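You operate a simulated robot arm through the tools that you are given. There is no shell and no other tool. Be economical: measure what you need, move in short steps, check, and stop when the job is done.

Carry out the task below with a simulated two-armed robot. There is one attempt and no reset: what you move stays moved.

JOB
Pick up the green box set marked "Dalgeonpa" from the top of the packing bench with one hand, pass it to the other hand and put it on the bench top over the green drawer.

The check looks at the end state, three seconds after you hand in, the way a careful person would. Anything else that was tipped, shoved, dropped, spilled or broken makes it a failure.

ROBOT AND FRAMES
Two 7-joint arms with two-finger parallel grippers on one trunk, on a base that drives. Base frame: it is fixed to the floor where the robot stands at the start and does not move with it; the origin is under the middle of the robot, x ahead of it, y to its left, z up. Lengths are in mm, angles in rad, forces in N, time in s.
The left shoulder is at the start at [60, 143, 991], the right one opposite. With the tool pointing down near the work surface each hand reaches from about 320 to 740 mm from the robot's upright axis, wherever it stands, measured 20 degrees to its own side. Places, roughly: bench top over the green drawer (38x22 cm) [-820, -940, 800]. Payload 1.57 kg a hand.
The tool frame of a hand sits at the grasp point between the pads (the TCP): z along the fingers, y along the line on which they close. The tips reach 30 mm beyond it. Largest opening 110 mm; finger width 24, thickness 12; the body of the gripper, 48 by 112 mm, starts 78 mm behind the TCP.
Orientation is told as [roll, pitch, yaw] about the base's x, y, z axes, in that order, counted from this pose: with the fingers straight down and closing along the base's y, the tool's x points along the base's -x, its y along +y and its z along -z.

CONTROLS
- The arms move only by the tool drive_tool. It takes "left_commands", "right_commands" or both (then of equal length, played together; a hand with none holds still); each is a list of rows, each a list of 3 entries, a list of its own where there are three numbers: the shift along the tool's x, y, z in mm, then the turn, a rotation vector about the tool's x, y, z in rad, then the opening, from 0 (shut) to 1 (fully open). In form: [[[dx, dy, dz], [ax, ay, az], fingers], ...]. A call has 1 to 12 rows; each row is the pose to reach, as a shift and turn from the pose commanded when the call began, along the tool's axes at that moment. A row lasts 0.2 s, in which the tool goes at most 50 mm and 0.15 rad; a call with a longer step from one row to the next is refused whole, and so is a gripper value outside its range. A pose out of reach is approached as far as the arm can. The call stops where the force on the tool passes 40 N (or 10 N more than at its start, if that is more) or the arm is blocked; 0.2 s more then pass. Each finger travels about 45 mm/s and halts on what it meets, pressing with about 29 N; the grip force reading is that of the motor and also rises with nothing between the fingers. The clock runs only during rows and for 0.2 s after the last one: add rows that repeat a pose to give the fingers time. The reply holds the time, the measured pose of the TCP, the force on the tool along the base axes, the opening and the grip force, in the units named above and with some noise, with the torque about the TCP (base axes, N m) and any sound that the robot's microphone picked up, and new pictures: "pictures" is both (left out), scene, wrist or none (wrist: the cameras of the hands that moved).
- Cameras (640 x 400 px; columns grow to the right, rows downward): "scene" is now at [52.7, 4.5, 1602.4]; the picture's right is [0.03, -1.00, 0.00], its down [-0.73, -0.02, -0.69] and it looks along [0.69, 0.02, -0.73] (base axes); focal length 272 px, centre (320, 200). "left" rides on the left gripper at [70, -16, -141] in its tool frame; the picture's right is [0.23, 0.97, 0.00], its down [-0.86, 0.20, -0.48] and it looks along [-0.47, 0.11, 0.88] (tool axes); focal length 222 px, centre (320, 200). "right" rides on the right gripper at [70, 16, -141] in its tool frame; the picture's right is [-0.23, 0.97, 0.00], its down [-0.86, -0.20, -0.48] and it looks along [-0.47, -0.11, 0.88] (tool axes); focal length 222 px, centre (320, 200). There is no depth. A picture from a camera that has moved, and an enlarged one, comes with that camera's place and axes in the base frame and with its lens.
- move_column(by): slides the trunk up (or, below 0, down) by that many mm; the arms and the scene camera ride with it, the base frame stays. It gives what a move gives, with no picture.
- base_move(legs): drives the robot by 1 to 6 legs, each [ahead, left, turn to the left] in mm, mm and rad, along the robot's own axes; the way and the turn of a leg run together, so that a leg with both is an arc; at most 1500 mm and 3.142 rad a leg. The arms and the cameras ride along, it lands a little off, and it stops where it bumps. It gives what a move gives, and a new picture of the scene camera.
- aim_head(pan, tilt): turns the head with the scene camera to pan (to the left, within 1.501 rad either way) and tilt (down, from -0.506 to 1.204), counted from straight ahead of the robot. It gives what a move gives, and a new picture of the scene camera.
- zoom(camera, box): a new picture of the part [left, top, right, bottom] of that camera's present view, enlarged. No time passes.
- sign_off(): hands the job in; it is judged then, once.

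Go step by step. Nothing tells you exact positions but the pictures and the camera data: compare them with the known pose of the tool, close in by small moves and look again before you grip or let go. The budget is 120 turns and 260 pictures, counting those below and the enlarged ones. Unless the task says otherwise, let go and move clear before handing in, and close with one line.

The tools are called after "Call:" as name(argument=value, ...) on one line, values as JSON. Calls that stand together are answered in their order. drive_tool: Moves the arms, as the interface text tells. Its arguments: {"type":"object","properties":{"left_commands":{"type":"array","items":{"type":"array"}},"right_commands":{"type":"array","items":{"type":"array"}},"pictures":{"type":"string","enum":["both","scene","wrist","none"]}},"required":[]} The other tools are called the same way: move_column (by) slides the trunk up or down; base_move (legs) drives the base; aim_head (pan, tilt) turns the head that bears the scene camera; zoom (camera, box) takes an enlarged picture of a part of a camera's view; sign_off () hands the job in.

At the start:

```text
t: 0.0
left_position: [379.1, 261.8, 1067.0]
left_ee_rot: [0.001, 0.0, 0.001]
left_contact_force: [-0.2, 0.5, -0.2]
left_ft_torque: [-0.03, -0.03, -0.02]
left_grip_width: 110.1
left_grasp_force: 0.2
right_position: [514.8, -135.0, 1159.1]
right_ee_rot: [-0.001, -0.001, -0.001]
right_contact_force: [-0.1, 0.1, -0.1]
right_ft_torque: [0.0, 0.02, 0.02]
right_grip_width: 110.0
right_grasp_force: 0.0
trunk travel left (down, up): [-590.0, 0.0]
robot x, y, heading: [-2.8, 0.2, 0.002]
head pan, tilt: [0.033, 0.813]
```

scene: 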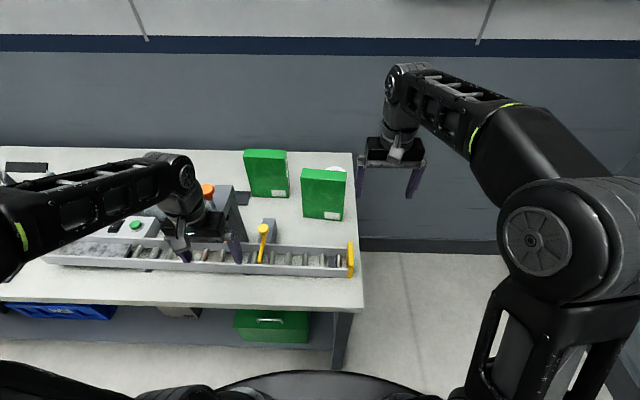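
right: 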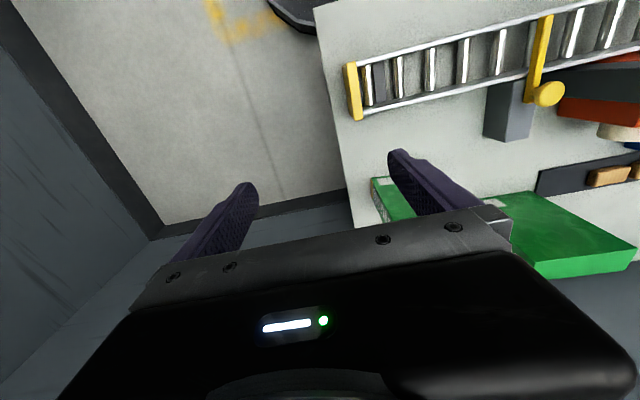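
left: 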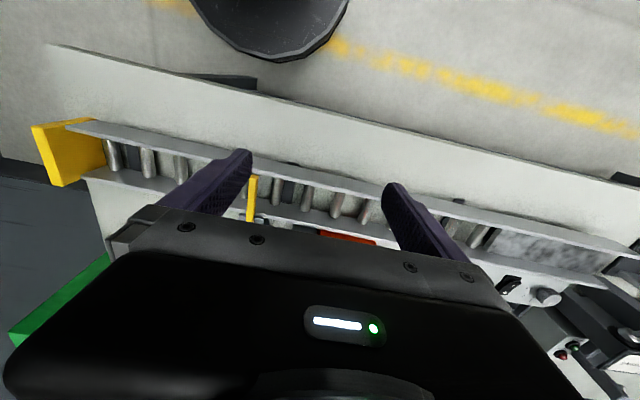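

I see a packing bench ahead with two green boxes near its right end; I need to read their labels first.

Call:
zoom(camera="scene", box=[220, 130, 380, 230])

Call:
zoom(camera="scene", box=[0, 140, 240, 290])

```text
4.00 times, centred on (300, 180) of scene
camera zoom: at [52.7, 4.5, 1602.4], right [0.03, -1.0, 0.0], down [-0.73, -0.02, -0.69], along [0.69, 0.02, -0.73], focal length 1088 px, centre (400, 280)
```

zoom: 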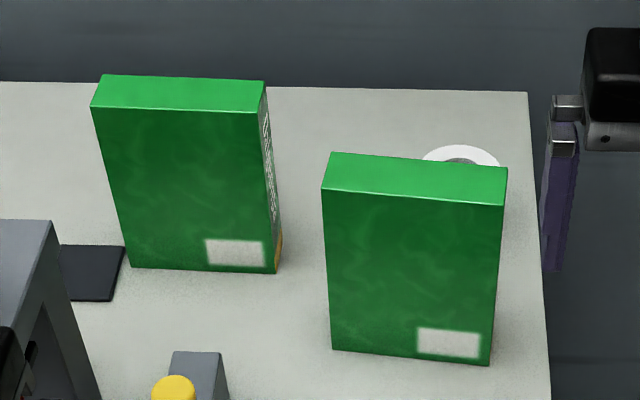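

```text
2.67 times, centred on (120, 215) of scene
camera zoom: at [52.7, 4.5, 1602.4], right [0.03, -1.0, 0.0], down [-0.73, -0.02, -0.69], along [0.69, 0.02, -0.73], focal length 726 px, centre (853, 160)
```

zoom: 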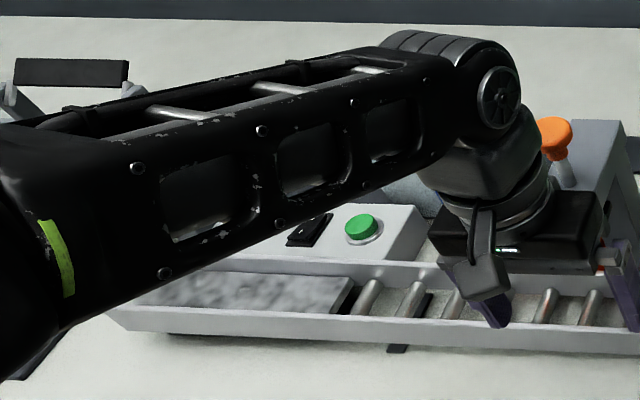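

Two green boxes stand at roughly (740, 10) and (845, 230), about 150x47x205 mm. Their labels are not readable from here, so I'll look around to the right before driving.

Call:
aim_head(pan=-1.5, tilt=0.6)

Call:
aim_head(pan=-0.8, tilt=0.7)

```text
t: 1.6
left_position: [378.8, 262.6, 1067.0]
left_ee_rot: [0.001, -0.001, -0.001]
left_contact_force: [-0.9, -0.1, 0.8]
left_ft_torque: [0.04, -0.01, 0.0]
left_grip_width: 110.1
left_grasp_force: 0.0
right_position: [515.5, -134.6, 1158.0]
right_ee_rot: [-0.002, -0.001, 0.001]
right_contact_force: [0.0, 0.2, 0.5]
right_ft_torque: [-0.03, -0.04, 0.0]
right_grip_width: 110.1
right_grasp_force: 0.1
trunk travel left (down, up): [-590.0, 0.0]
robot x, y, heading: [0.1, 1.0, -0.002]
head pan, tilt: [-1.499, 0.6]
camera scene: at [-20.9, -86.3, 1620.4], right [-1.0, -0.07, 0.0], down [-0.04, 0.56, -0.83], along [0.06, -0.82, -0.56], focal length 272 px, centre (320, 200)
```

scene: 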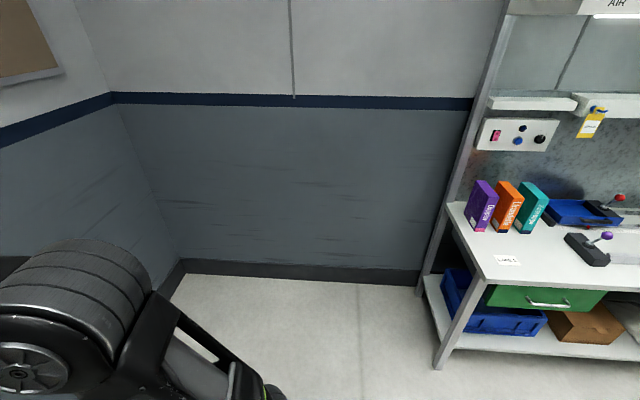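

```text
t: 2.7
left_position: [378.7, 262.1, 1067.7]
left_ee_rot: [0.0, 0.0, 0.0]
left_contact_force: [0.8, -0.1, 0.9]
left_ft_torque: [0.0, 0.03, 0.0]
left_grip_width: 109.9
left_grasp_force: 0.1
right_position: [516.0, -134.2, 1158.0]
right_ee_rot: [-0.001, -0.001, -0.001]
right_contact_force: [-0.3, -1.0, -0.1]
right_ft_torque: [-0.02, 0.01, 0.01]
right_grip_width: 110.0
right_grasp_force: 0.1
trunk travel left (down, up): [-590.0, 0.0]
robot x, y, heading: [1.0, 2.0, 0.002]
head pan, tilt: [-0.799, 0.7]
camera scene: at [31.9, -59.1, 1611.8], right [-0.72, -0.7, 0.0], down [-0.45, 0.46, -0.77], along [0.53, -0.55, -0.64], focal length 272 px, centre (320, 200)
```

scene: 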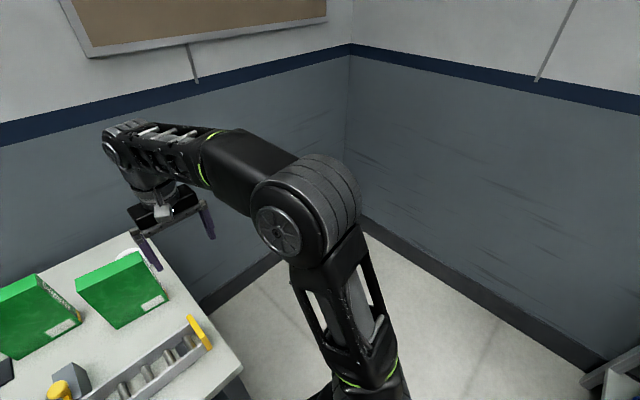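

The destination is the second bench behind me to the right, with a green drawer; the floor between is clear. I'll zoom on the spine of the left box.

Call:
zoom(camera="scene", box=[0, 230, 192, 350])

Call:
base_move(legs=[[0, -550, 0]])

Call:
aim_head(pan=0.55, tilt=0.75)

```text
3.33 times, centred on (96, 290) of scene
camera zoom: at [31.9, -59.1, 1611.8], right [-0.72, -0.7, 0.0], down [-0.45, 0.46, -0.77], along [0.53, -0.55, -0.64], focal length 907 px, centre (1067, -100)
```

zoom: 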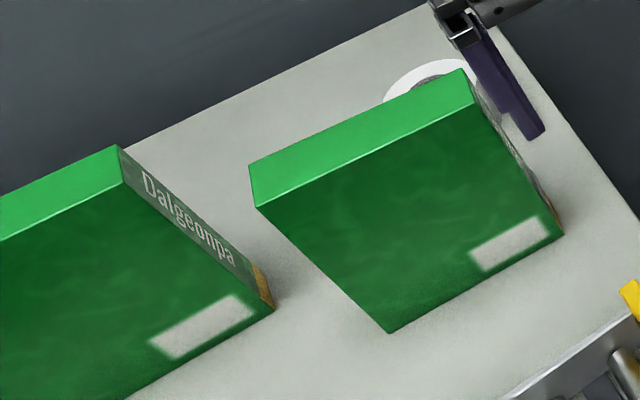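

```text
t: 5.8
left_position: [378.8, -276.8, 1066.4]
left_ee_rot: [0.001, 0.0, -0.004]
left_contact_force: [0.7, -0.1, 0.3]
left_ft_torque: [0.02, -0.01, -0.02]
left_grip_width: 109.9
left_grasp_force: 0.0
right_position: [514.1, -675.7, 1158.9]
right_ee_rot: [-0.001, -0.002, -0.003]
right_contact_force: [0.0, 0.7, -0.4]
right_ft_torque: [0.05, 0.01, 0.01]
right_grip_width: 110.0
right_grasp_force: 0.1
trunk travel left (down, up): [-590.0, 0.0]
robot x, y, heading: [-0.5, -540.5, -0.006]
head pan, tilt: [-0.799, 0.7]
camera scene: at [31.1, -598.3, 1611.7], right [-0.72, -0.7, 0.0], down [-0.45, 0.46, -0.76], along [0.53, -0.55, -0.64], focal length 272 px, centre (320, 200)
```

scene: 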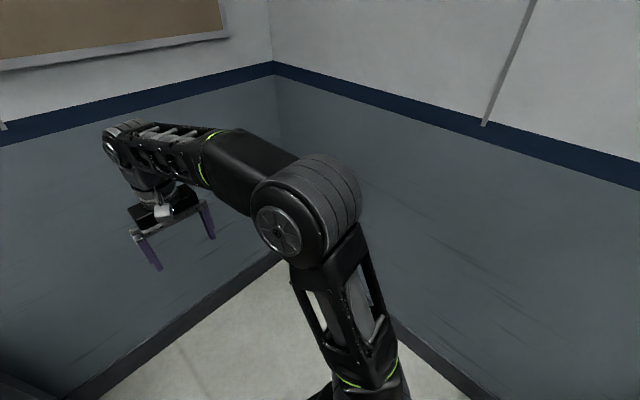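

```text
t: 7.3
left_position: [379.5, -275.8, 1066.2]
left_ee_rot: [-0.001, 0.001, -0.002]
left_contact_force: [-0.2, -0.6, -0.4]
left_ft_torque: [0.03, 0.03, 0.0]
left_grip_width: 109.8
left_grasp_force: 0.2
right_position: [514.3, -674.5, 1159.2]
right_ee_rot: [-0.001, -0.002, -0.002]
right_contact_force: [0.3, -0.6, -0.4]
right_ft_torque: [-0.01, -0.04, 0.0]
right_grip_width: 110.0
right_grasp_force: 0.1
trunk travel left (down, up): [-590.0, 0.0]
robot x, y, heading: [1.0, -538.7, -0.002]
head pan, tilt: [0.55, 0.75]
camera scene: at [42.8, -493.4, 1607.5], right [0.52, -0.85, 0.0], down [-0.58, -0.35, -0.73], along [0.62, 0.38, -0.68], focal length 272 px, centre (320, 200)
```

scene: 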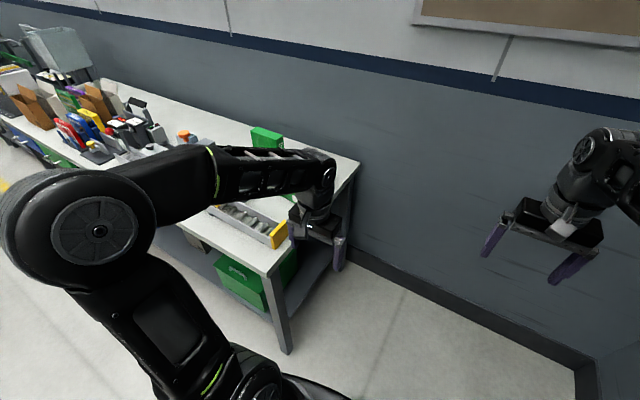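

The left box is marked "Dalgeonpa". I'll check the other's spine from an intermediate position, to rule out a lookalike.

Call:
base_move(legs=[[0, 290, 0]])

Call:
aim_head(pan=0.2, tilt=0.75)

Call:
zoom(camera="scene", box=[200, 110, 360, 210])

```text
t: 9.3
left_position: [381.2, 14.8, 1066.3]
left_ee_rot: [-0.002, 0.001, -0.006]
left_contact_force: [-0.7, 0.4, 0.3]
left_ft_torque: [-0.01, 0.01, 0.04]
left_grip_width: 110.0
left_grasp_force: 0.1
right_position: [514.5, -381.5, 1158.0]
right_ee_rot: [0.0, -0.001, -0.006]
right_contact_force: [0.1, 0.9, -0.4]
right_ft_torque: [-0.04, 0.01, 0.01]
right_grip_width: 109.8
right_grasp_force: 0.0
trunk travel left (down, up): [-590.0, 0.0]
robot x, y, heading: [0.1, -244.7, -0.006]
head pan, tilt: [0.55, 0.75]
camera scene: at [44.1, -199.7, 1607.5], right [0.52, -0.86, 0.0], down [-0.58, -0.35, -0.73], along [0.63, 0.38, -0.68], focal length 272 px, centre (320, 200)
```

scene: 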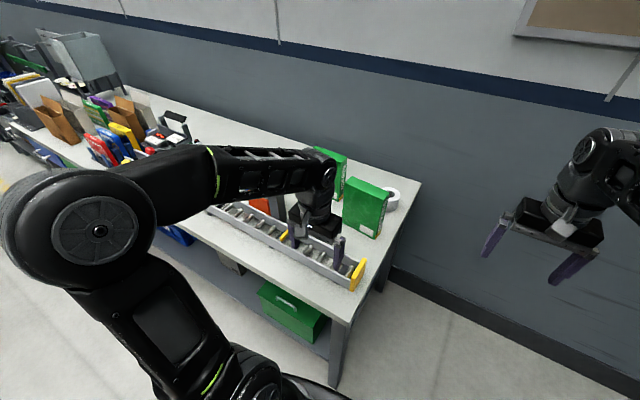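

```text
t: 10.1
left_position: [379.9, 15.8, 1066.9]
left_ee_rot: [0.001, 0.002, -0.006]
left_contact_force: [-0.6, -0.1, 0.0]
left_ft_torque: [0.04, -0.05, 0.02]
left_grip_width: 110.0
left_grasp_force: 0.1
right_position: [516.3, -383.1, 1159.0]
right_ee_rot: [-0.001, -0.001, -0.005]
right_contact_force: [-0.7, -0.5, -0.8]
right_ft_torque: [0.01, 0.03, 0.0]
right_grip_width: 109.9
right_grasp_force: 0.0
trunk travel left (down, up): [-590.0, 0.0]
robot x, y, heading: [0.6, -244.5, -0.003]
head pan, tilt: [0.201, 0.75]
camera scene: at [54.5, -227.6, 1607.5], right [0.2, -0.98, 0.0], down [-0.67, -0.13, -0.73], along [0.72, 0.14, -0.68], focal length 272 px, centre (320, 200)
```

scene: 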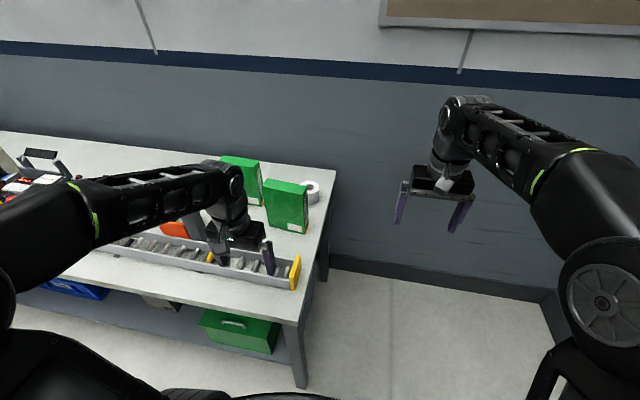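

```text
4.00 times, centred on (280, 160) of scene
camera zoom: at [54.5, -227.6, 1607.5], right [0.2, -0.98, 0.0], down [-0.67, -0.13, -0.73], along [0.72, 0.14, -0.68], focal length 1088 px, centre (480, 360)
```

zoom: 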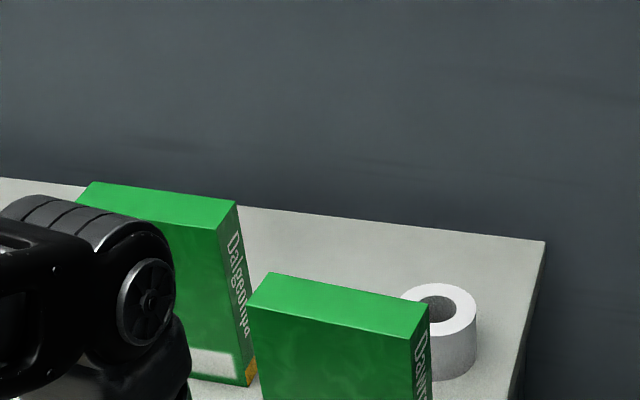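

Call:
zoom(camera="scene", box=[210, 145, 338, 241])

```text
4.17 times, centred on (274, 193) of scene
camera zoom: at [54.5, -227.6, 1607.5], right [0.2, -0.98, 0.0], down [-0.67, -0.13, -0.73], along [0.72, 0.14, -0.68], focal length 1134 px, centre (512, 229)
```

zoom: 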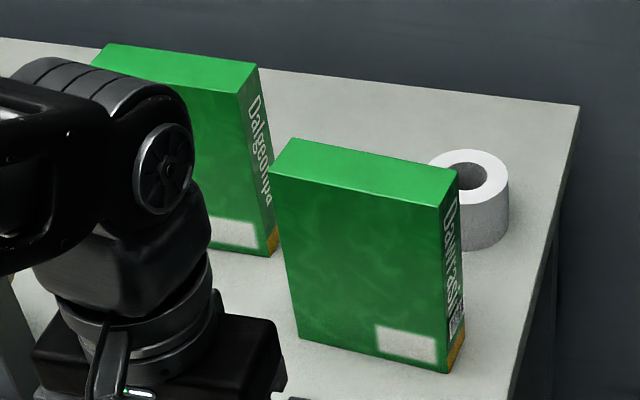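

Call:
zoom(camera="scene", box=[282, 175, 314, 235])

Call:
zoom(camera="scene", box=[252, 150, 284, 210])

```text
6.67 times, centred on (298, 205) of scene
camera zoom: at [54.5, -227.6, 1607.5], right [0.2, -0.98, 0.0], down [-0.67, -0.13, -0.73], along [0.72, 0.14, -0.68], focal length 1814 px, centre (467, 167)
```

zoom: 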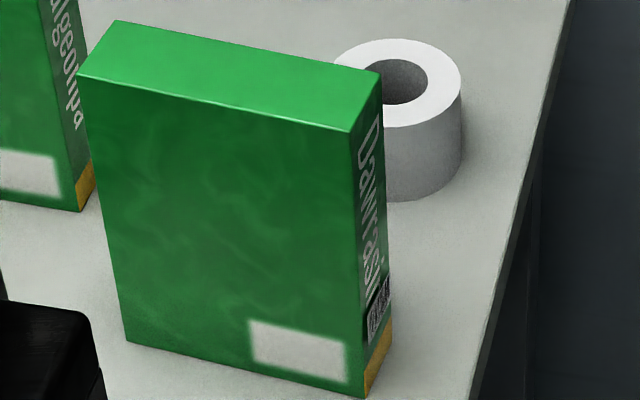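

```text
6.67 times, centred on (268, 180) of scene
camera zoom: at [54.5, -227.6, 1607.5], right [0.2, -0.98, 0.0], down [-0.67, -0.13, -0.73], along [0.72, 0.14, -0.68], focal length 1814 px, centre (667, 333)
```

zoom: 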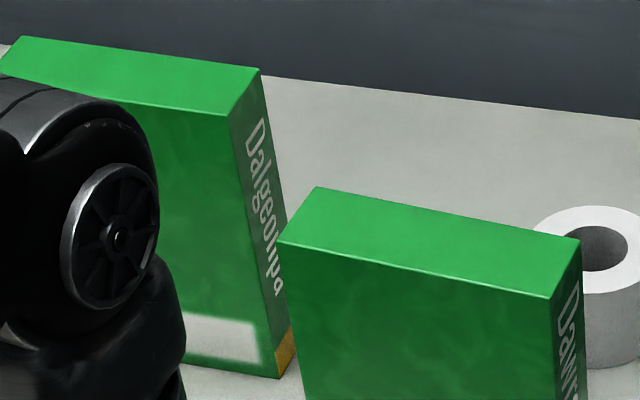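

The other box is marked differently ("Daw…"), so the target is the far-left one. By triangulation it spans x≈754–797, y≈145–282, z≈863–1055. Reaching it from the bench's front is marginal, so I'll go round to the bench's right end, facing +y, and use the right hand.

Call:
base_move(legs=[[0, -356, 0], [0, 0, 1.571]])

Call:
aim_head(pan=-0.5, tilt=0.8)

```text
t: 16.2
left_position: [-248.4, -208.9, 1067.2]
left_ee_rot: [0.0, -0.001, 1.525]
left_contact_force: [0.2, -1.0, 0.3]
left_ft_torque: [-0.01, 0.0, 0.03]
left_grip_width: 110.1
left_grasp_force: 0.0
right_position: [155.4, -90.5, 1158.4]
right_ee_rot: [0.001, -0.001, 1.525]
right_contact_force: [0.6, 0.1, 0.3]
right_ft_torque: [-0.04, -0.01, 0.02]
right_grip_width: 110.0
right_grasp_force: 0.0
trunk travel left (down, up): [-590.0, 0.0]
robot x, y, heading: [-1.5, -598.5, 1.525]
head pan, tilt: [0.201, 0.75]
camera scene: at [-13.8, -546.5, 1607.5], right [0.99, 0.15, 0.0], down [0.11, -0.67, -0.73], along [-0.11, 0.72, -0.68], focal length 272 px, centre (320, 200)
```

scene: 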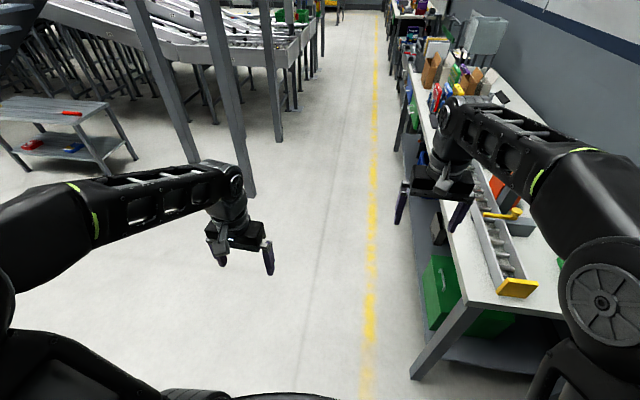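

```text
t: 17.2
left_position: [-246.8, -209.9, 1065.8]
left_ee_rot: [0.0, 0.0, 1.525]
left_contact_force: [-0.3, 0.5, -0.6]
left_ft_torque: [-0.02, 0.02, 0.0]
left_grip_width: 110.0
left_grasp_force: 0.1
right_position: [156.9, -93.2, 1159.1]
right_ee_rot: [0.001, -0.004, 1.526]
right_contact_force: [-0.4, -0.2, 0.2]
right_ft_torque: [0.01, 0.01, 0.01]
right_grip_width: 109.8
right_grasp_force: 0.2
trunk travel left (down, up): [-590.0, 0.0]
robot x, y, heading: [1.3, -600.7, 1.521]
head pan, tilt: [-0.499, 0.799]
camera scene: at [40.9, -559.3, 1603.5], right [0.86, -0.52, 0.0], down [-0.37, -0.61, -0.7], along [0.36, 0.6, -0.72], focal length 272 px, centre (320, 200)
```

scene: 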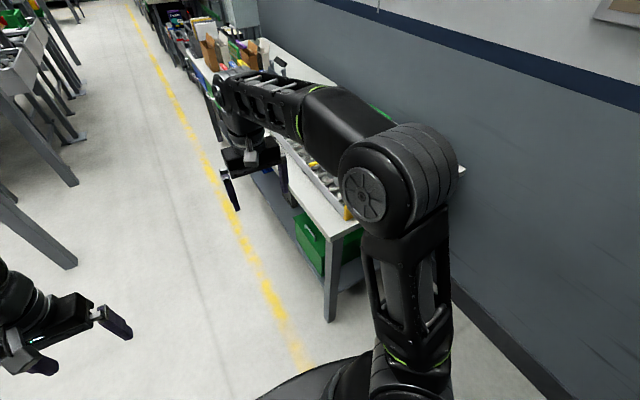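

The way round is clear. I'll slide sideways to x≈570 at a safe distance behind the bench's end.

Call:
base_move(legs=[[0, 0, 0.048], [0, -560, 0]])

Call:
aim_head(pan=-0.1, tilt=0.8)

```text
t: 20.9
left_position: [301.0, -220.0, 1066.2]
left_ee_rot: [0.001, 0.0, 1.564]
left_contact_force: [0.1, 0.4, 0.3]
left_ft_torque: [-0.02, 0.03, 0.01]
left_grip_width: 110.0
left_grasp_force: 0.0
right_position: [698.8, -86.6, 1157.5]
right_ee_rot: [0.0, -0.002, 1.565]
right_contact_force: [0.2, -0.4, -0.4]
right_ft_torque: [0.0, 0.03, 0.0]
right_grip_width: 110.1
right_grasp_force: 0.0
trunk travel left (down, up): [-590.0, 0.0]
robot x, y, heading: [562.1, -599.5, 1.564]
head pan, tilt: [-0.499, 0.799]
camera scene: at [603.6, -558.5, 1603.5], right [0.88, -0.48, 0.0], down [-0.35, -0.63, -0.7], along [0.34, 0.61, -0.72], focal length 272 px, centre (320, 200)
```

scene: 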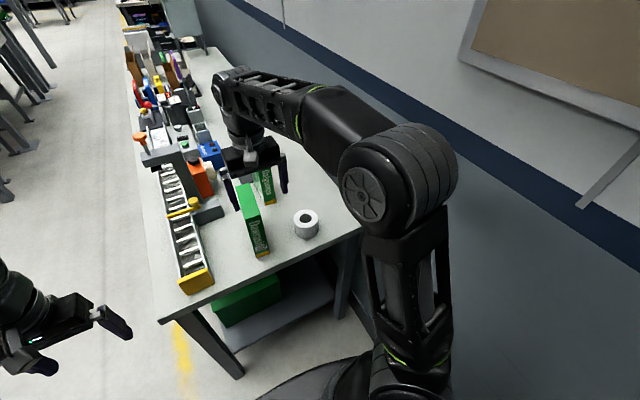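

```text
t: 21.8
left_position: [301.1, -220.0, 1066.3]
left_ee_rot: [0.0, 0.0, 1.564]
left_contact_force: [0.4, 0.5, 0.5]
left_ft_torque: [-0.02, 0.01, 0.0]
left_grip_width: 110.0
left_grasp_force: 0.0
right_position: [699.4, -85.7, 1158.5]
right_ee_rot: [0.0, -0.002, 1.567]
right_contact_force: [-0.2, 0.5, -0.5]
right_ft_torque: [-0.04, -0.01, -0.02]
right_grip_width: 110.0
right_grasp_force: 0.1
trunk travel left (down, up): [-590.0, 0.0]
robot x, y, heading: [562.8, -602.9, 1.567]
head pan, tilt: [-0.099, 0.799]
camera scene: at [572.4, -548.9, 1603.5], right [0.99, -0.1, 0.0], down [-0.08, -0.71, -0.7], along [0.07, 0.69, -0.72], focal length 272 px, centre (320, 200)
```

scene: 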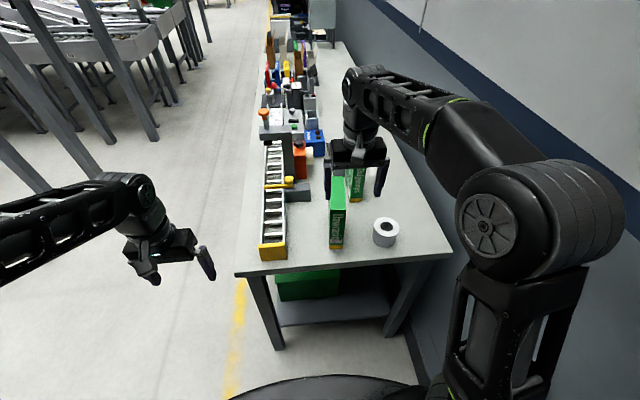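

The target sits behind the other box. I need to know how near the base can come to the bench end, so I'll look straight down.

Call:
aim_head(pan=0.0, tilt=1.2)

Call:
zoom(camera="left", box=[0, 0, 640, 400])

Call:
zoom(camera="right", box=[0, 0, 640, 400])

```text
t: 22.6
left_position: [300.8, -220.7, 1066.5]
left_ee_rot: [0.0, -0.001, 1.566]
left_contact_force: [-0.1, -0.2, 0.7]
left_ft_torque: [-0.01, -0.01, -0.02]
left_grip_width: 110.1
left_grasp_force: 0.1
right_position: [698.7, -86.5, 1158.5]
right_ee_rot: [0.0, -0.002, 1.565]
right_contact_force: [0.4, -0.2, -0.3]
right_ft_torque: [0.01, 0.04, 0.01]
right_grip_width: 110.1
right_grasp_force: 0.0
trunk travel left (down, up): [-590.0, 0.0]
robot x, y, heading: [559.2, -598.5, 1.569]
head pan, tilt: [0.0, 1.201]
camera scene: at [564.1, -573.1, 1575.8], right [1.0, -0.01, 0.0], down [0.0, -0.93, -0.36], along [0.0, 0.36, -0.93], focal length 272 px, centre (320, 200)
```

scene: 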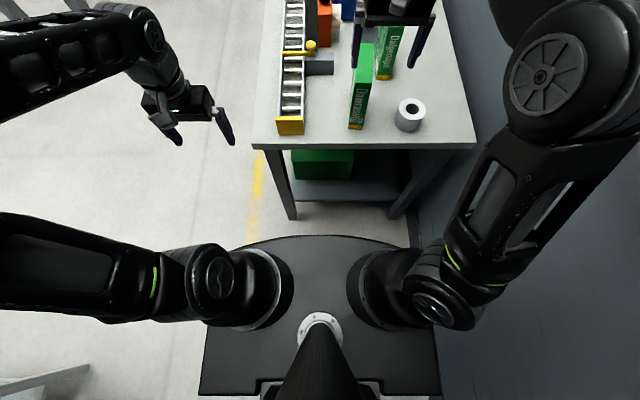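

```text
1.00 times, centred on (320, 200) of left (not enlarged: the box is as wide or as high as the picture)
camera zoom: at [316.7, -290.2, 1207.4], right [-0.97, -0.22, 0.0], down [-0.2, 0.86, 0.48], along [-0.11, 0.47, -0.88], focal length 222 px, centre (320, 200)
```

zoom: 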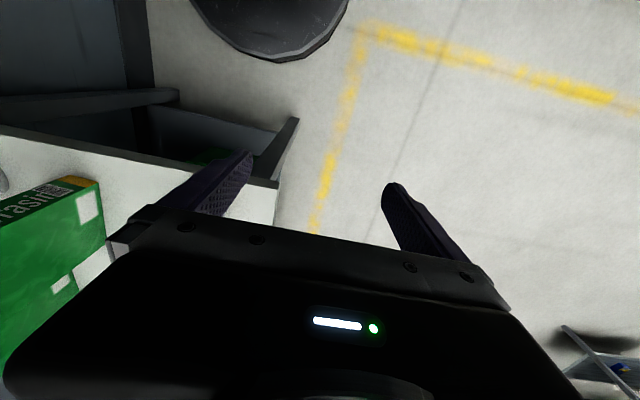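

```text
1.00 times, centred on (320, 200) of right (not enlarged: the box is as wide or as high as the picture)
camera zoom: at [681.3, -156.2, 1299.2], right [-0.97, 0.23, 0.0], down [0.2, 0.85, 0.48], along [0.11, 0.47, -0.88], focal length 222 px, centre (320, 200)
```

zoom: 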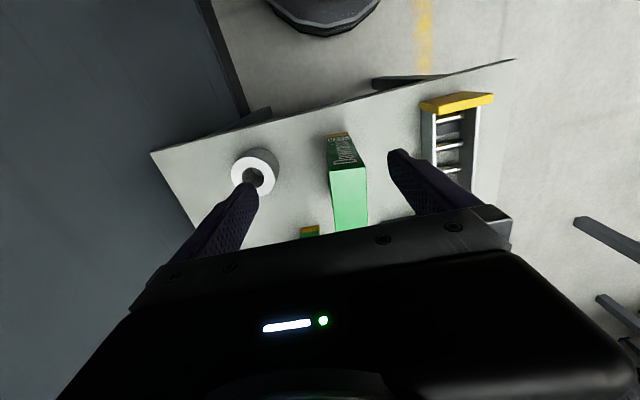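

The base has about 300 mm radius, so I can drive ahead to y≈-450 without reaching the bench end at y≈-122.

Call:
base_move(legs=[[145, 0, 0]])

Call:
aim_head(pan=-0.25, tilt=0.75)

Call:
zoom(camera="right", box=[0, 0, 640, 400])

```text
t: 24.0
left_position: [300.3, -71.1, 1066.4]
left_ee_rot: [0.0, 0.002, 1.566]
left_contact_force: [-0.1, 0.2, -0.1]
left_ft_torque: [-0.02, 0.02, 0.01]
left_grip_width: 109.8
left_grasp_force: 0.1
right_position: [699.9, 63.0, 1158.1]
right_ee_rot: [0.0, 0.0, 1.565]
right_contact_force: [0.6, 1.0, -0.3]
right_ft_torque: [-0.07, 0.02, 0.03]
right_grip_width: 110.3
right_grasp_force: 0.1
trunk travel left (down, up): [-590.0, 0.0]
robot x, y, heading: [561.8, -455.1, 1.569]
head pan, tilt: [0.0, 1.201]
camera scene: at [564.8, -423.7, 1575.7], right [1.0, -0.01, 0.0], down [0.0, -0.93, -0.36], along [0.0, 0.36, -0.93], focal length 272 px, centre (320, 200)
```

scene: 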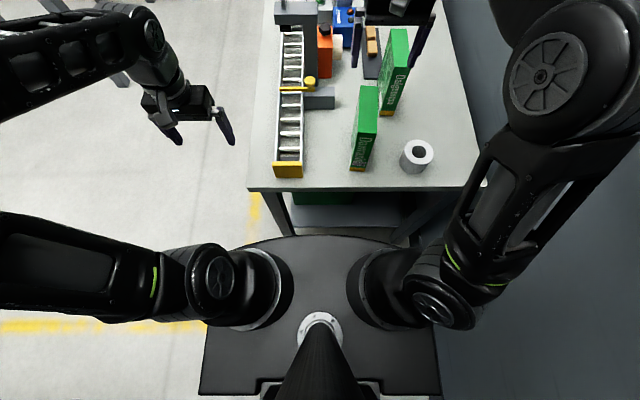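

```text
t: 24.9
left_position: [301.3, -72.1, 1066.6]
left_ee_rot: [-0.001, -0.001, 1.566]
left_contact_force: [0.1, -0.9, 0.2]
left_ft_torque: [0.03, 0.0, 0.01]
left_grip_width: 110.2
left_grasp_force: 0.0
right_position: [699.1, 61.8, 1158.9]
right_ee_rot: [0.0, 0.0, 1.565]
right_contact_force: [0.3, -0.1, 0.4]
right_ft_torque: [0.01, 0.04, 0.02]
right_grip_width: 109.8
right_grasp_force: 0.1
trunk travel left (down, up): [-590.0, 0.0]
robot x, y, heading: [562.8, -453.8, 1.564]
head pan, tilt: [-0.25, 0.75]
camera scene: at [585.4, -401.1, 1607.4], right [0.97, -0.25, 0.0], down [-0.17, -0.66, -0.73], along [0.18, 0.71, -0.68], focal length 272 px, centre (320, 200)
```

scene: 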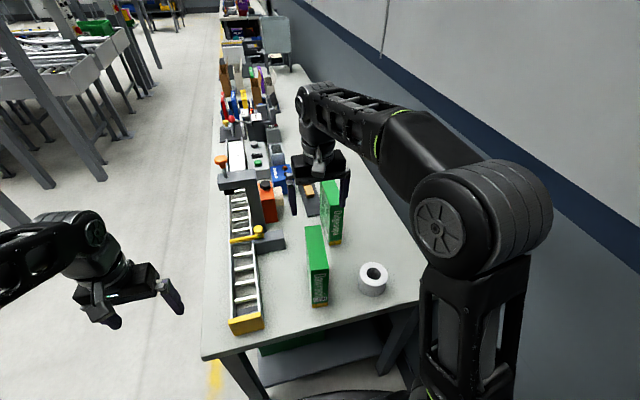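

```text
1.00 times, centred on (320, 200) of right (not enlarged: the box is as wide or as high as the picture)
camera zoom: at [682.2, -8.5, 1299.1], right [-0.97, 0.23, 0.0], down [0.2, 0.85, 0.48], along [0.11, 0.47, -0.88], focal length 222 px, centre (320, 200)
```

zoom: 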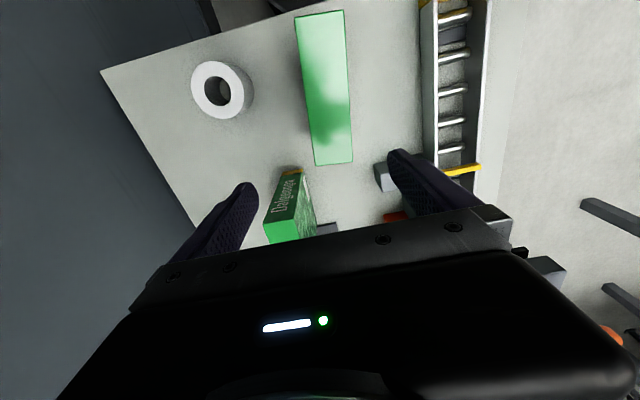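

Call:
zoom(camera="right", box=[240, 150, 368, 246])

Call:
zoom(camera="scene", box=[270, 160, 398, 240])

```text
4.17 times, centred on (304, 198) of right
camera zoom: at [682.2, -8.5, 1299.1], right [-0.97, 0.23, 0.0], down [0.2, 0.85, 0.48], along [0.11, 0.47, -0.88], focal length 926 px, centre (387, 208)
```

zoom: 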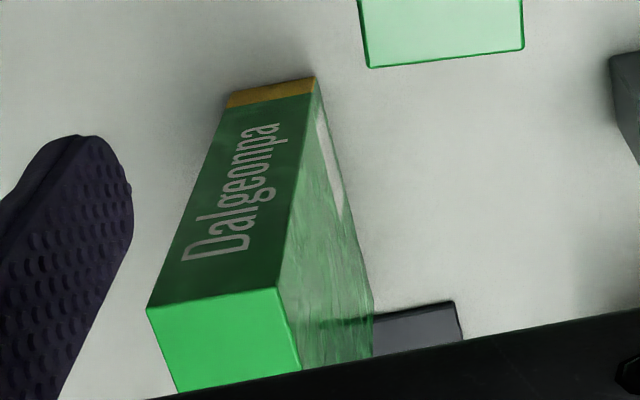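

```text
5.00 times, centred on (334, 200) of scene
camera zoom: at [585.4, -401.1, 1607.4], right [0.97, -0.25, 0.0], down [-0.17, -0.66, -0.73], along [0.18, 0.71, -0.68], focal length 1360 px, centre (250, 200)
```

zoom: 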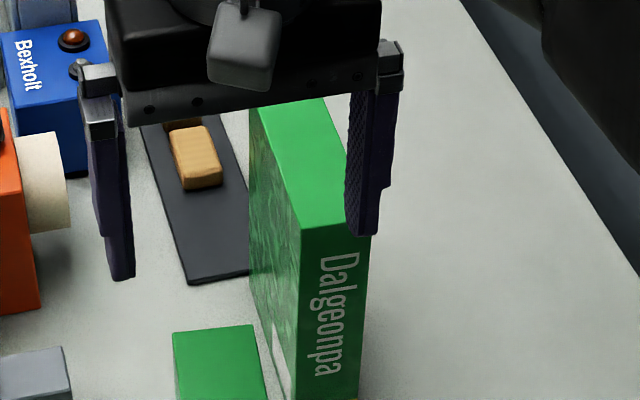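

The right wrist view confirms the target at x 753–795, near end y≈141, top z≈1055, aligned with y. I'll move the right hand above the near half of the box.

Call:
drive_tool(right_commands=[[[-30, -19, 0], [0, 0, 0], 1], [[-60, -37, 0], [0, 0, 0], 1], [[-90, -56, 0], [0, 0, 0], 1], [[-121, -74, 0], [0, 0, 0], 1], [[-121, -74, 0], [0, 0, 0], 1]], pictures="both")

```text
t: 26.1
left_position: [301.8, -73.2, 1067.0]
left_ee_rot: [0.0, -0.001, 1.565]
left_contact_force: [0.1, -0.3, 0.1]
left_ft_torque: [-0.02, 0.0, 0.04]
left_grip_width: 110.0
left_grasp_force: 0.0
right_position: [712.3, 80.8, 1159.3]
right_ee_rot: [0.0, -0.003, 1.567]
right_contact_force: [-0.6, 0.5, -0.9]
right_ft_torque: [-0.01, 0.0, 0.01]
right_grip_width: 110.1
right_grasp_force: 0.1
right hand out of reach, approached as far as the arm can: row 1, 2, 3, 4, 5
trunk travel left (down, up): [-590.0, 0.0]
robot x, y, heading: [564.1, -454.7, 1.565]
head pan, tilt: [-0.25, 0.75]
camera scene: at [585.3, -401.1, 1607.5], right [0.97, -0.25, 0.0], down [-0.17, -0.66, -0.73], along [0.18, 0.71, -0.68], focal length 272 px, centre (320, 200)
camera right: at [695.6, 11.1, 1299.0], right [-0.97, 0.23, 0.0], down [0.2, 0.85, 0.48], along [0.11, 0.47, -0.88], focal length 222 px, centre (320, 200)
```

scene: 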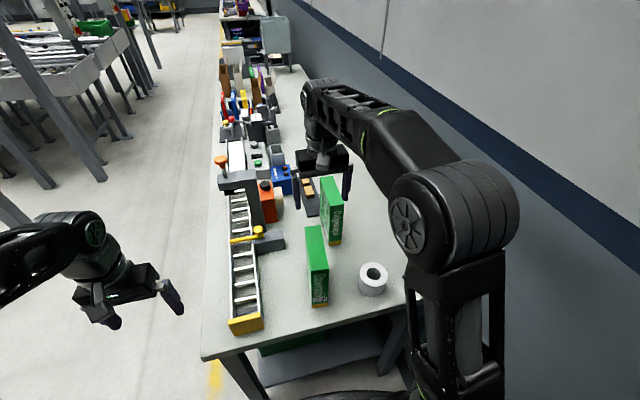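
right: 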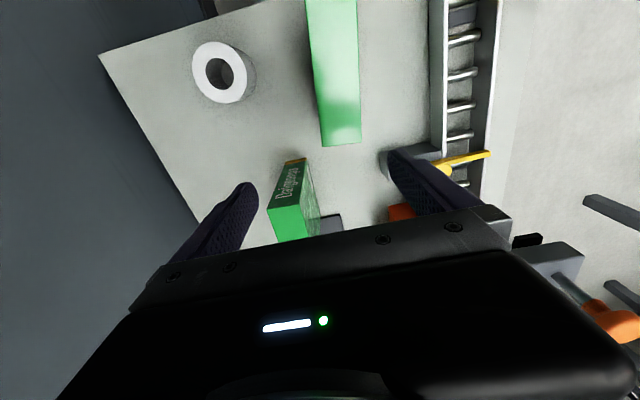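

At this height the arm's limit is about 480 mm from the shoulder, so I need the base a bit nearer and more in line: 60 right and 45 ahead, its low base still clear of the bench's legs.

Call:
base_move(legs=[[0, -60, 0], [45, 0, 0]])

Call:
zoom(camera="right", box=[0, 0, 640, 400])

```text
t: 27.6
left_position: [364.1, -26.1, 1066.4]
left_ee_rot: [0.0, 0.002, 1.563]
left_contact_force: [-0.3, 0.0, -0.4]
left_ft_torque: [-0.07, -0.02, -0.01]
left_grip_width: 110.3
left_grasp_force: 0.1
right_position: [775.3, 127.3, 1156.7]
right_ee_rot: [-0.001, -0.003, 1.563]
right_contact_force: [0.2, 1.1, -0.7]
right_ft_torque: [-0.04, 0.02, 0.0]
right_grip_width: 110.3
right_grasp_force: 0.0
trunk travel left (down, up): [-590.0, 0.0]
robot x, y, heading: [624.8, -407.9, 1.559]
head pan, tilt: [-0.25, 0.75]
camera scene: at [648.1, -354.3, 1607.4], right [0.97, -0.25, 0.0], down [-0.17, -0.66, -0.73], along [0.18, 0.71, -0.68], focal length 272 px, centre (320, 200)
```

scene: 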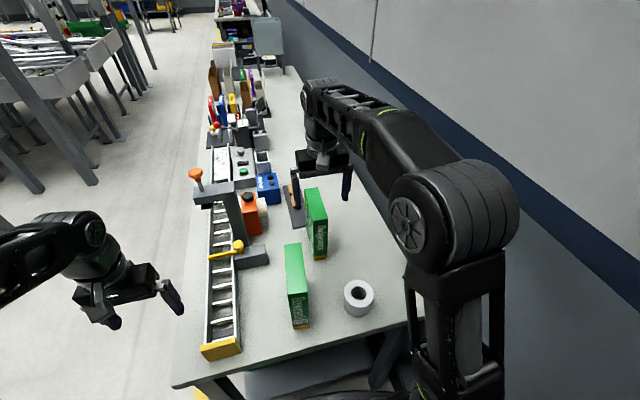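

```text
1.00 times, centred on (320, 200) of right (not enlarged: the box is as wide or as high as the picture)
camera zoom: at [758.6, 57.3, 1298.1], right [-0.97, 0.23, 0.0], down [0.21, 0.85, 0.48], along [0.11, 0.47, -0.88], focal length 222 px, centre (320, 200)
```

zoom: 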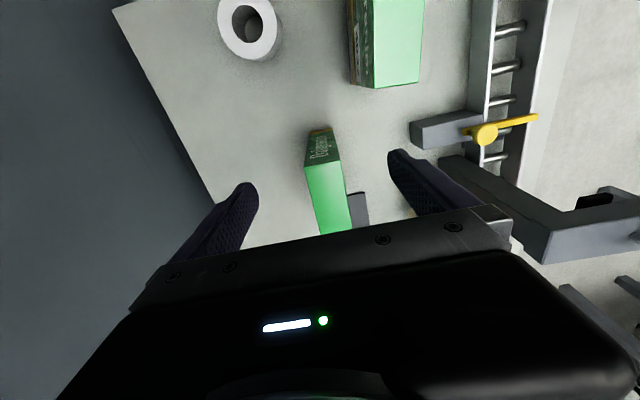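

The hand is centred laterally on the box. I'll go forward and down to just above its top.

Call:
drive_tool(right_commands=[[[-10, 0, 30], [0, 0, 0], 1], [[-25, 0, 55], [0, 0, 0], 1], [[-50, 1, 62], [0, 0, 0], 1], [[-50, 1, 62], [0, 0, 0], 1], [[-50, 1, 62], [0, 0, 0], 1]], pictures="both")

```text
t: 28.8
left_position: [363.6, -28.5, 1065.6]
left_ee_rot: [0.001, -0.001, 1.564]
left_contact_force: [-1.3, -0.1, -0.3]
left_ft_torque: [0.01, 0.0, 0.02]
left_grip_width: 109.8
left_grasp_force: 0.1
right_position: [775.0, 175.3, 1097.3]
right_ee_rot: [-0.001, -0.001, 1.564]
right_contact_force: [0.1, 0.5, 0.1]
right_ft_torque: [-0.01, -0.02, 0.0]
right_grip_width: 110.0
right_grasp_force: 0.0
trunk travel left (down, up): [-590.0, 0.0]
robot x, y, heading: [623.0, -408.1, 1.562]
head pan, tilt: [-0.25, 0.75]
camera scene: at [647.5, -356.6, 1607.5], right [0.97, -0.25, 0.0], down [-0.17, -0.66, -0.73], along [0.18, 0.71, -0.68], focal length 272 px, centre (320, 200)
camera right: at [758.3, 106.8, 1237.1], right [-0.97, 0.23, 0.0], down [0.2, 0.85, 0.48], along [0.11, 0.47, -0.88], focal length 222 px, centre (320, 200)
```

scene: 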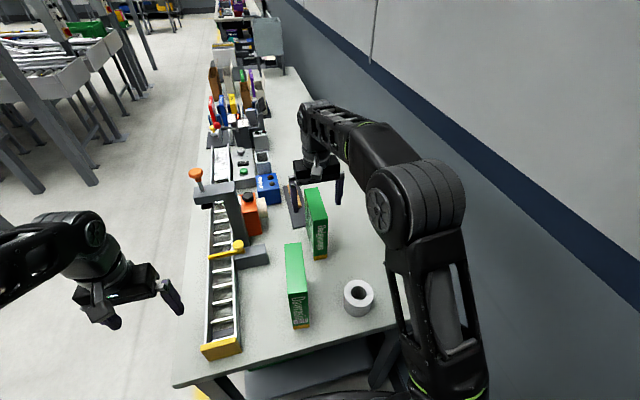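
right: 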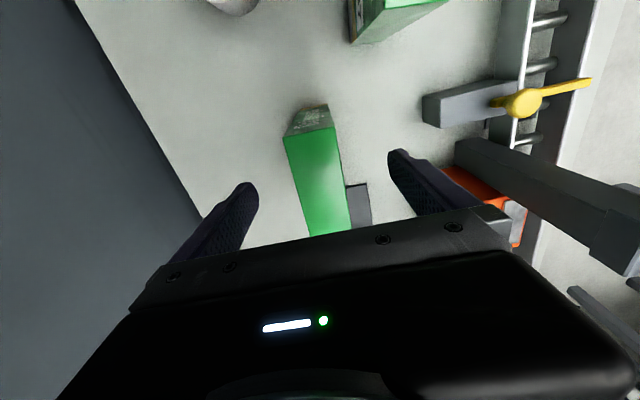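

Fingers straddle the box with even margins. Descending to 52 mm below its top.

Call:
drive_tool(right_commands=[[[0, 0, 25], [0, 0, 0], 1], [[-3, 0, 50], [0, 0, 0], 1], [[-5, 0, 75], [0, 0, 0], 1], [[-6, 0, 94], [0, 0, 0], 1], [[-6, 0, 94], [0, 0, 0], 1]], pictures="both")

```text
t: 30.0
left_position: [362.7, -28.3, 1067.0]
left_ee_rot: [0.0, -0.002, 1.563]
left_contact_force: [0.3, -0.2, -0.3]
left_ft_torque: [-0.02, 0.04, 0.01]
left_grip_width: 110.3
left_grasp_force: 0.1
right_position: [774.7, 181.9, 1003.4]
right_ee_rot: [0.0, -0.003, 1.564]
right_contact_force: [0.8, 0.1, -0.4]
right_ft_torque: [0.01, 0.02, -0.01]
right_grip_width: 110.0
right_grasp_force: 0.0
trunk travel left (down, up): [-590.0, 0.0]
robot x, y, heading: [621.0, -407.5, 1.565]
head pan, tilt: [-0.25, 0.75]
camera scene: at [647.4, -357.2, 1607.5], right [0.97, -0.25, 0.0], down [-0.17, -0.66, -0.73], along [0.18, 0.71, -0.68], focal length 272 px, centre (320, 200)
camera right: at [757.1, 112.2, 1144.3], right [-0.97, 0.23, 0.0], down [0.2, 0.85, 0.48], along [0.11, 0.47, -0.88], focal length 222 px, centre (320, 200)
```

scene: 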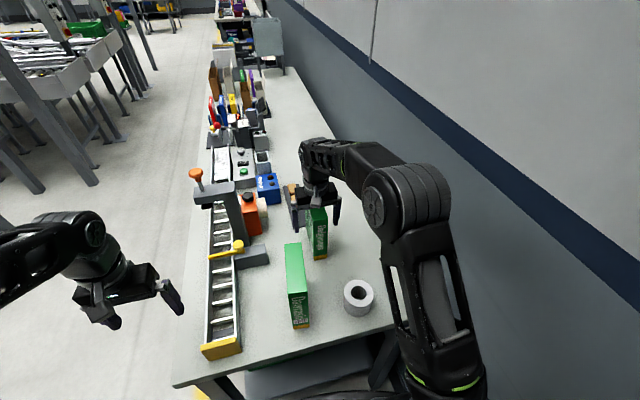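
right: 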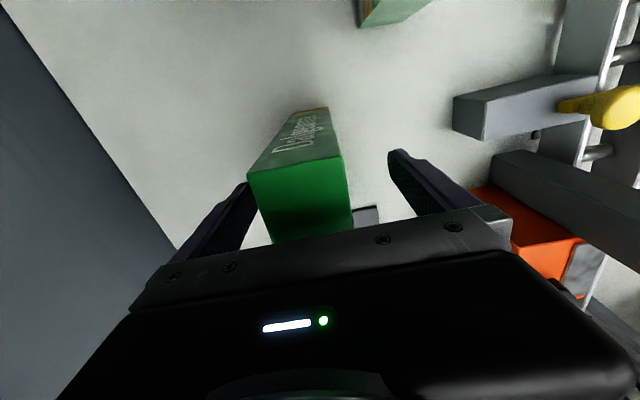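

The box corners work out to x 755–795, centred on the TCP at 775. Closing the fingers.

Call:
drive_tool(right_commands=[[[0, 0, 0], [0, 0, 0], 0.5], [[0, 0, 0], [0, 0, 0], 0.3], [[0, 0, 0], [0, 0, 0], 0.2], [[0, 0, 0], [0, 0, 0], 0.1], [[0, 0, 0], [0, 0, 0], 0], [[0, 0, 0], [0, 0, 0], 0], [[0, 0, 0], [0, 0, 0], 0], [[0, 0, 0], [0, 0, 0], 0]], pictures="both")

```text
t: 31.8
left_position: [363.1, -28.1, 1067.7]
left_ee_rot: [0.001, 0.001, 1.564]
left_contact_force: [0.1, 0.6, -0.4]
left_ft_torque: [-0.02, 0.02, 0.01]
left_grip_width: 110.1
left_grasp_force: 0.1
right_position: [775.5, 181.3, 1004.3]
right_ee_rot: [-0.001, -0.002, 1.562]
right_contact_force: [1.8, 0.3, 0.7]
right_ft_torque: [0.06, -0.16, -0.05]
right_grip_width: 45.0
right_grasp_force: 29.4
trunk travel left (down, up): [-590.0, 0.0]
robot x, y, heading: [623.5, -413.1, 1.567]
head pan, tilt: [-0.25, 0.75]
camera scene: at [647.7, -357.2, 1607.5], right [0.97, -0.25, 0.0], down [-0.17, -0.66, -0.73], along [0.18, 0.71, -0.68], focal length 272 px, centre (320, 200)
camera right: at [757.4, 112.3, 1144.5], right [-0.97, 0.23, 0.0], down [0.2, 0.85, 0.48], along [0.11, 0.47, -0.88], focal length 222 px, centre (320, 200)
```

scene: 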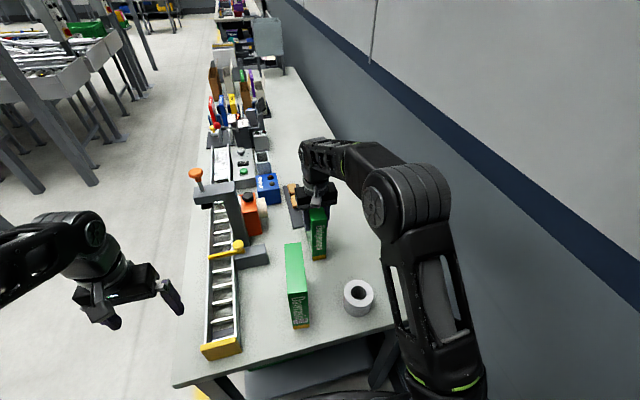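
right: 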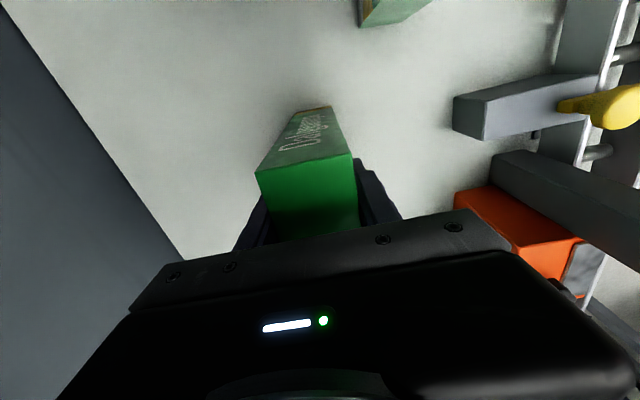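

Gripped (width 45 mm, 29 N). A small lift to feel the weight.

Call:
drive_tool(right_commands=[[[0, 0, -10], [0, 0, 0], 0], [[0, 0, -25], [0, 0, 0], 0], [[0, 0, -25], [0, 0, 0], 0], [[0, 0, -25], [0, 0, 0], 0]], pictures="both")

```text
t: 32.8
left_position: [362.7, -28.5, 1065.7]
left_ee_rot: [0.0, 0.001, 1.565]
left_contact_force: [0.7, -0.3, -0.2]
left_ft_torque: [0.02, 0.01, -0.03]
left_grip_width: 110.1
left_grasp_force: 0.1
right_position: [775.2, 181.9, 1028.7]
right_ee_rot: [0.001, -0.003, 1.564]
right_contact_force: [-0.1, -0.4, -3.7]
right_ft_torque: [-0.09, 0.02, -0.02]
right_grip_width: 44.9
right_grasp_force: 28.7
trunk travel left (down, up): [-590.0, 0.0]
robot x, y, heading: [622.4, -410.8, 1.571]
head pan, tilt: [-0.25, 0.75]
camera scene: at [647.5, -356.8, 1607.5], right [0.97, -0.25, 0.0], down [-0.17, -0.66, -0.73], along [0.18, 0.71, -0.68], focal length 272 px, centre (320, 200)
camera right: at [756.5, 112.2, 1169.0], right [-0.97, 0.23, 0.0], down [0.2, 0.85, 0.48], along [0.11, 0.47, -0.88], focal length 222 px, centre (320, 200)
```

scene: 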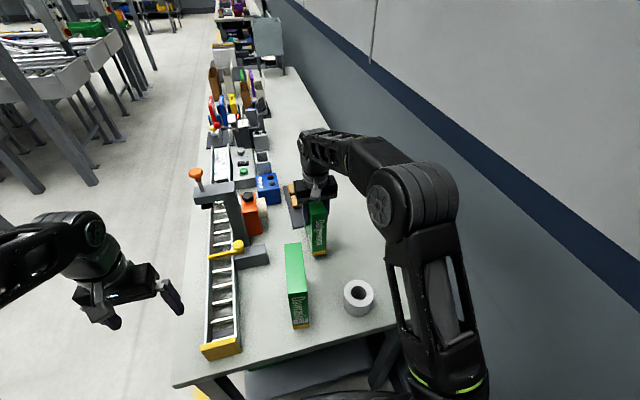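
right: 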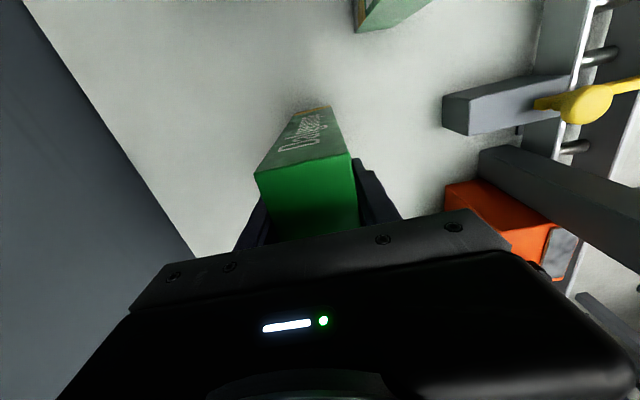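

The box weighs about 0.35 kg, no slip. Lifting up and back toward the robot.

Call:
drive_tool(right_commands=[[[0, 0, -35], [0, 0, 0], 0], [[12, 0, -70], [0, 0, 0], 0], [[40, 0, -103], [0, 0, 0], 0], [[74, 0, -135], [0, 0, 0], 0], [[108, 0, -165], [0, 0, 0], 0], [[145, 0, -175], [0, 0, 0], 0], [[145, 0, -175], [0, 0, 0], 0], [[145, 0, -175], [0, 0, 0], 0]], pictures="both")

```text
t: 34.6
left_position: [364.5, -28.6, 1066.8]
left_ee_rot: [-0.002, 0.0, 1.564]
left_contact_force: [1.0, 0.1, 0.4]
left_ft_torque: [0.03, 0.02, 0.01]
left_grip_width: 109.7
left_grasp_force: 0.0
right_position: [785.6, 32.3, 1185.5]
right_ee_rot: [0.0, -0.004, 1.564]
right_contact_force: [0.4, -0.9, -3.9]
right_ft_torque: [-0.09, -0.01, -0.02]
right_grip_width: 45.1
right_grasp_force: 28.8
right hand out of reach, approached as far as the arm can: row 5, 6, 7, 8
trunk travel left (down, up): [-590.0, 0.0]
robot x, y, heading: [625.5, -410.4, 1.562]
head pan, tilt: [-0.25, 0.75]
camera scene: at [648.7, -357.9, 1607.5], right [0.97, -0.25, 0.0], down [-0.17, -0.66, -0.73], along [0.18, 0.71, -0.68], focal length 272 px, centre (320, 200)
camera right: at [768.6, -37.0, 1327.1], right [-0.97, 0.23, 0.0], down [0.21, 0.85, 0.48], along [0.11, 0.47, -0.88], focal length 222 px, centre (320, 200)
```

scene: 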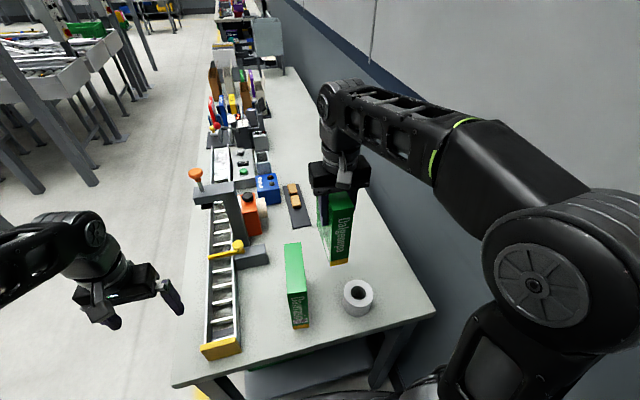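
right: 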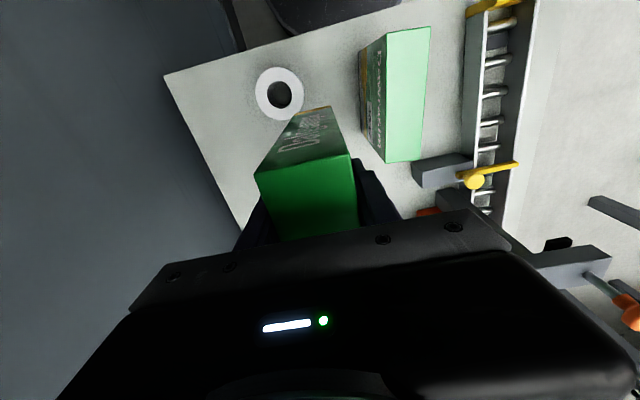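

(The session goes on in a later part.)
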